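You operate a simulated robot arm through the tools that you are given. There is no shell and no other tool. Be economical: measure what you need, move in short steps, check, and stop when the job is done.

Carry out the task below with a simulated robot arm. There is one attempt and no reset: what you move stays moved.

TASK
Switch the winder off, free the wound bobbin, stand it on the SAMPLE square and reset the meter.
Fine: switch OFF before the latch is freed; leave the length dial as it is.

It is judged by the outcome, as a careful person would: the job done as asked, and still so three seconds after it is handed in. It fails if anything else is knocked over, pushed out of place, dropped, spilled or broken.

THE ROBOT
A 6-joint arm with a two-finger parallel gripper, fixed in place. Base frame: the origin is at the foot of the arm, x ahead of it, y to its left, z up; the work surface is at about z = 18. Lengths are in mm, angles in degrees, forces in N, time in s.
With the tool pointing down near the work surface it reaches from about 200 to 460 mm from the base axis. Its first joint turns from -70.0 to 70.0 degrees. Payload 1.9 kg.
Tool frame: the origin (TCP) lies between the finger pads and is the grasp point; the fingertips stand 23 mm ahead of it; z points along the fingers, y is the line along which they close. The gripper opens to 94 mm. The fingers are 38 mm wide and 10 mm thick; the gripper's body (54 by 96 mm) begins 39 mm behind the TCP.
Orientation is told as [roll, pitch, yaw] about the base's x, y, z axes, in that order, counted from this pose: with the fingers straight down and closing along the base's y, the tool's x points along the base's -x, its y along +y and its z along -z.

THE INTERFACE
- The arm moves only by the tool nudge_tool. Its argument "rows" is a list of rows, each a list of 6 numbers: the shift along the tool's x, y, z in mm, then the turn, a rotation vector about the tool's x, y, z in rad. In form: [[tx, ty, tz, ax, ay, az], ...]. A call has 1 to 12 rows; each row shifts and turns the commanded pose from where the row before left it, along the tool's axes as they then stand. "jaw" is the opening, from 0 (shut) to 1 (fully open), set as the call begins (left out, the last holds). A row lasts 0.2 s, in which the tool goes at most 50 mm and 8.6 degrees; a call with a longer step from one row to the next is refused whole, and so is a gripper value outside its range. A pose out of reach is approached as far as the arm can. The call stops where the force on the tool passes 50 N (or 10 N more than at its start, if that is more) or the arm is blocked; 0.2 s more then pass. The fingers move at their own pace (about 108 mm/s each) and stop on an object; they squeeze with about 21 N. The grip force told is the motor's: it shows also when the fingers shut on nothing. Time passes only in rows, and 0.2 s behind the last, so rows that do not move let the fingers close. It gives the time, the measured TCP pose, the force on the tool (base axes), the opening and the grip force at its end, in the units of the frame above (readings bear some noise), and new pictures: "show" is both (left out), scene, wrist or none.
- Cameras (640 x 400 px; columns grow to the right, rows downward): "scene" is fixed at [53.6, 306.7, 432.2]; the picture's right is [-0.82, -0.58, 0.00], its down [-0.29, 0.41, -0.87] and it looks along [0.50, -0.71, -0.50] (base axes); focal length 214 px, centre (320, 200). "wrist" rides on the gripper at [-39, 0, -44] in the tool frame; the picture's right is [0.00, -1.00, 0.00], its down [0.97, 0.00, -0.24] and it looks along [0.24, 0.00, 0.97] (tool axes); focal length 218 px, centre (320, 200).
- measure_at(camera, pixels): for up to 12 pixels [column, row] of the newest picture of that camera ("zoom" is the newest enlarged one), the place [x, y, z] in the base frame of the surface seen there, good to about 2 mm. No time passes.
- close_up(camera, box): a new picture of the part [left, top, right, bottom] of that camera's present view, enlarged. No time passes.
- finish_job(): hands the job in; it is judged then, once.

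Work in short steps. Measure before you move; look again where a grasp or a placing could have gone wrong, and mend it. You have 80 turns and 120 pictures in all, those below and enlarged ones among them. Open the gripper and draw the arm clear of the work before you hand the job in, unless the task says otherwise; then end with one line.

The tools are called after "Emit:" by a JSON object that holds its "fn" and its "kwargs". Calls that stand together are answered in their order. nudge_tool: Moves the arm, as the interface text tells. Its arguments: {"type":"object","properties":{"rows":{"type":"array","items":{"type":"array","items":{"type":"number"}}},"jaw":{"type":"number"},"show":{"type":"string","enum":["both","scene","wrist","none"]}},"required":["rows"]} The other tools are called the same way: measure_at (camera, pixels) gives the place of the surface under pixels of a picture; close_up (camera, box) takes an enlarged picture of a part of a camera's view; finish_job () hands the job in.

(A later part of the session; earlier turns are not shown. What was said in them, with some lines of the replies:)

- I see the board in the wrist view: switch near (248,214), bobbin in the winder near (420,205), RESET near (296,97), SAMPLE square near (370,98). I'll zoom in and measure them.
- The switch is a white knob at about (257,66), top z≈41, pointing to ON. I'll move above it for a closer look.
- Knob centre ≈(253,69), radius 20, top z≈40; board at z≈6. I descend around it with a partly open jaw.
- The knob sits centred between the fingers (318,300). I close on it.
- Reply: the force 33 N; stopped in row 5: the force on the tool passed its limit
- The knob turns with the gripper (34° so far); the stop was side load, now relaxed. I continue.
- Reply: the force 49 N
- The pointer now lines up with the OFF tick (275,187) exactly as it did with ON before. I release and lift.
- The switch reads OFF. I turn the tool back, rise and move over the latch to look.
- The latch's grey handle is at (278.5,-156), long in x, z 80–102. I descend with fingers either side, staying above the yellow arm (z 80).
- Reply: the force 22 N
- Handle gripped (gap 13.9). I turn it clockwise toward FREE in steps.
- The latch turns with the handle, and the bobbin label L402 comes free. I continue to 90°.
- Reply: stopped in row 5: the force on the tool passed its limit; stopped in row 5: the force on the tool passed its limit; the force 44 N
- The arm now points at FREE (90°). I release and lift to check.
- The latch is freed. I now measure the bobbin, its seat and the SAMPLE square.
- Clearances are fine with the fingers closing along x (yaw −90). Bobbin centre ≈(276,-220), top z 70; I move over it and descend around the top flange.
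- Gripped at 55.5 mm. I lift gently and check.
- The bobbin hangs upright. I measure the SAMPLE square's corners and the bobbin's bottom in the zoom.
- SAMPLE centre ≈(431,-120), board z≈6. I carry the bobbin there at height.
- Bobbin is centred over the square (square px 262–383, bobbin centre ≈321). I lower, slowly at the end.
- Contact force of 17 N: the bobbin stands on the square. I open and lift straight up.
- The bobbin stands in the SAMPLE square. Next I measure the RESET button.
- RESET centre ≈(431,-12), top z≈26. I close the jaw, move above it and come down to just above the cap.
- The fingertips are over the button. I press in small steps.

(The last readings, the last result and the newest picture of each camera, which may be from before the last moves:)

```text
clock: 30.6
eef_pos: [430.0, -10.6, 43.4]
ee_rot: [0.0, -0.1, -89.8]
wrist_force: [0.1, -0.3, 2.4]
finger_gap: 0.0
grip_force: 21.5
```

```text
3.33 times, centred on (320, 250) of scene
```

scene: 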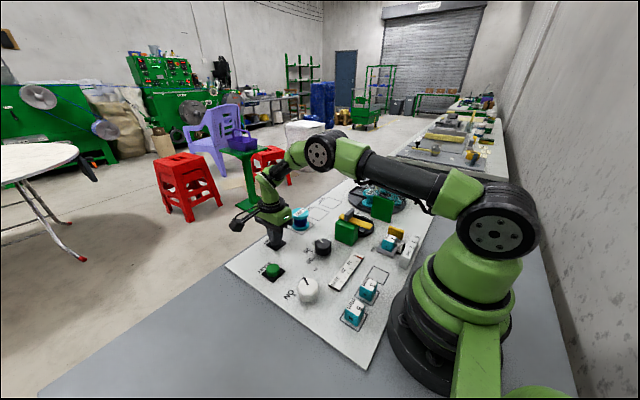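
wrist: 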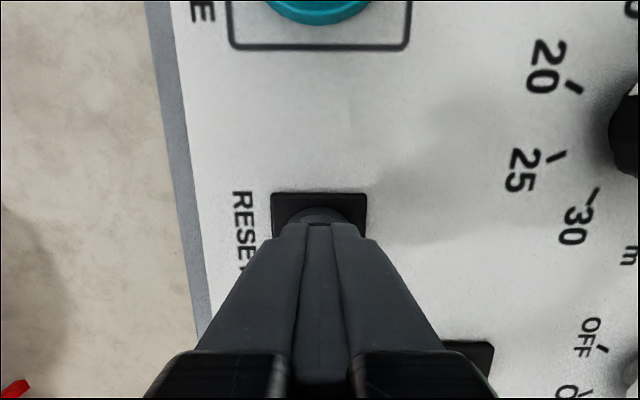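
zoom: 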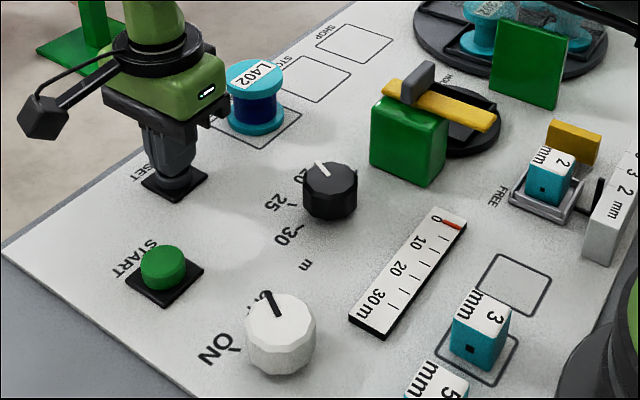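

The meter's red mark has gone to 0. I lift off, open the gripper, draw clear and check everything.

Emit:
{"fn": "nudge_tool", "kwargs": {"rows": [[0, 0, -15, 0, 0, 0], [0, 0, -40, 0, 0, 0], [0, 0, -45, 0, 0, 0], [0, 0, -45, 0, 0, 0], [0, -30, -35, 0, 0, 0], [0, -40, -20, 0, 0, 0], [0, -20, 0, 0, 0, 0]], "show": "none"}}

Emit:
{"fn": "nudge_tool", "kwargs": {"rows": [[0, 0, 0, 0, 0, 0], [0, 0, 0, 0, 0, 0]], "jaw": 1, "show": "both"}}

Emit:
{"fn": "close_up", "kwargs": {"camera": "scene", "box": [230, 160, 440, 330]}}

```text
clock: 32.2
eef_pos: [339.4, -11.3, 246.2]
ee_rot: [0.0, -0.1, -89.8]
wrist_force: [0.3, 0.0, -0.2]
finger_gap: 0.1
grip_force: 20.9
```

```text
clock: 32.8
eef_pos: [340.7, -11.8, 246.5]
ee_rot: [0.1, -0.1, -89.8]
wrist_force: [0.9, 0.1, 0.3]
finger_gap: 94.4
grip_force: 0.1
```

scene: 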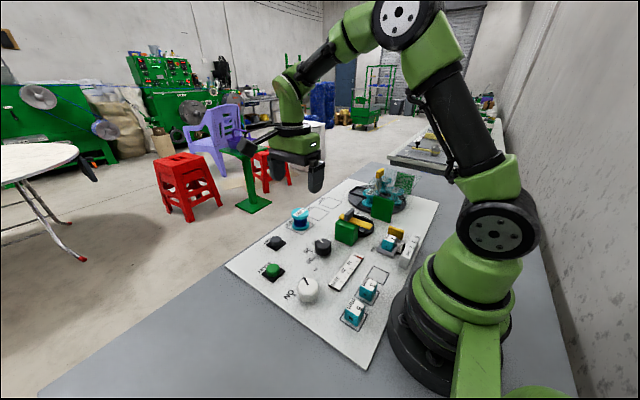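
wrist: 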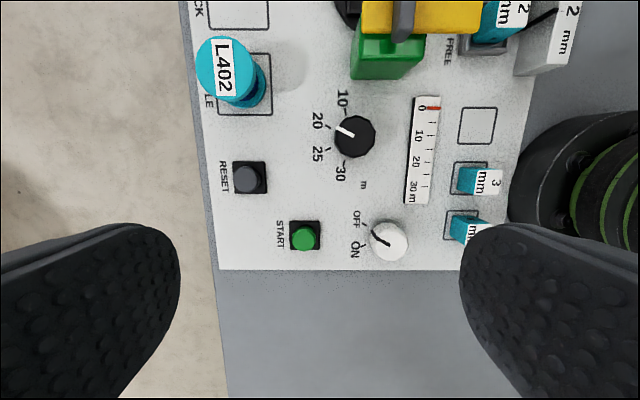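

```text
2.35 times, centred on (335, 245) of scene
```

zoom: 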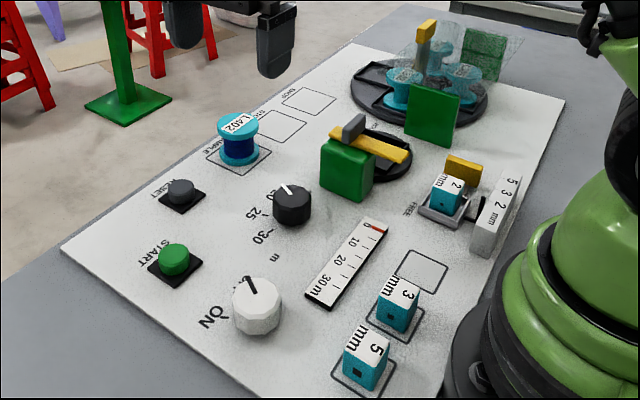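

The switch is at OFF, the latch at FREE, L402 upright in the SAMPLE square, the meter at 0 and the dial still at 20. I hand in.

Emit:
{"fn": "finish_job", "kwargs": {}}

```text
The job is handed in.
```

The winder is off, bobbin L402 is freed and standing upright on the SAMPLE square, and the meter reads 0. I switched off before freeing the latch and left the length dial at 20.
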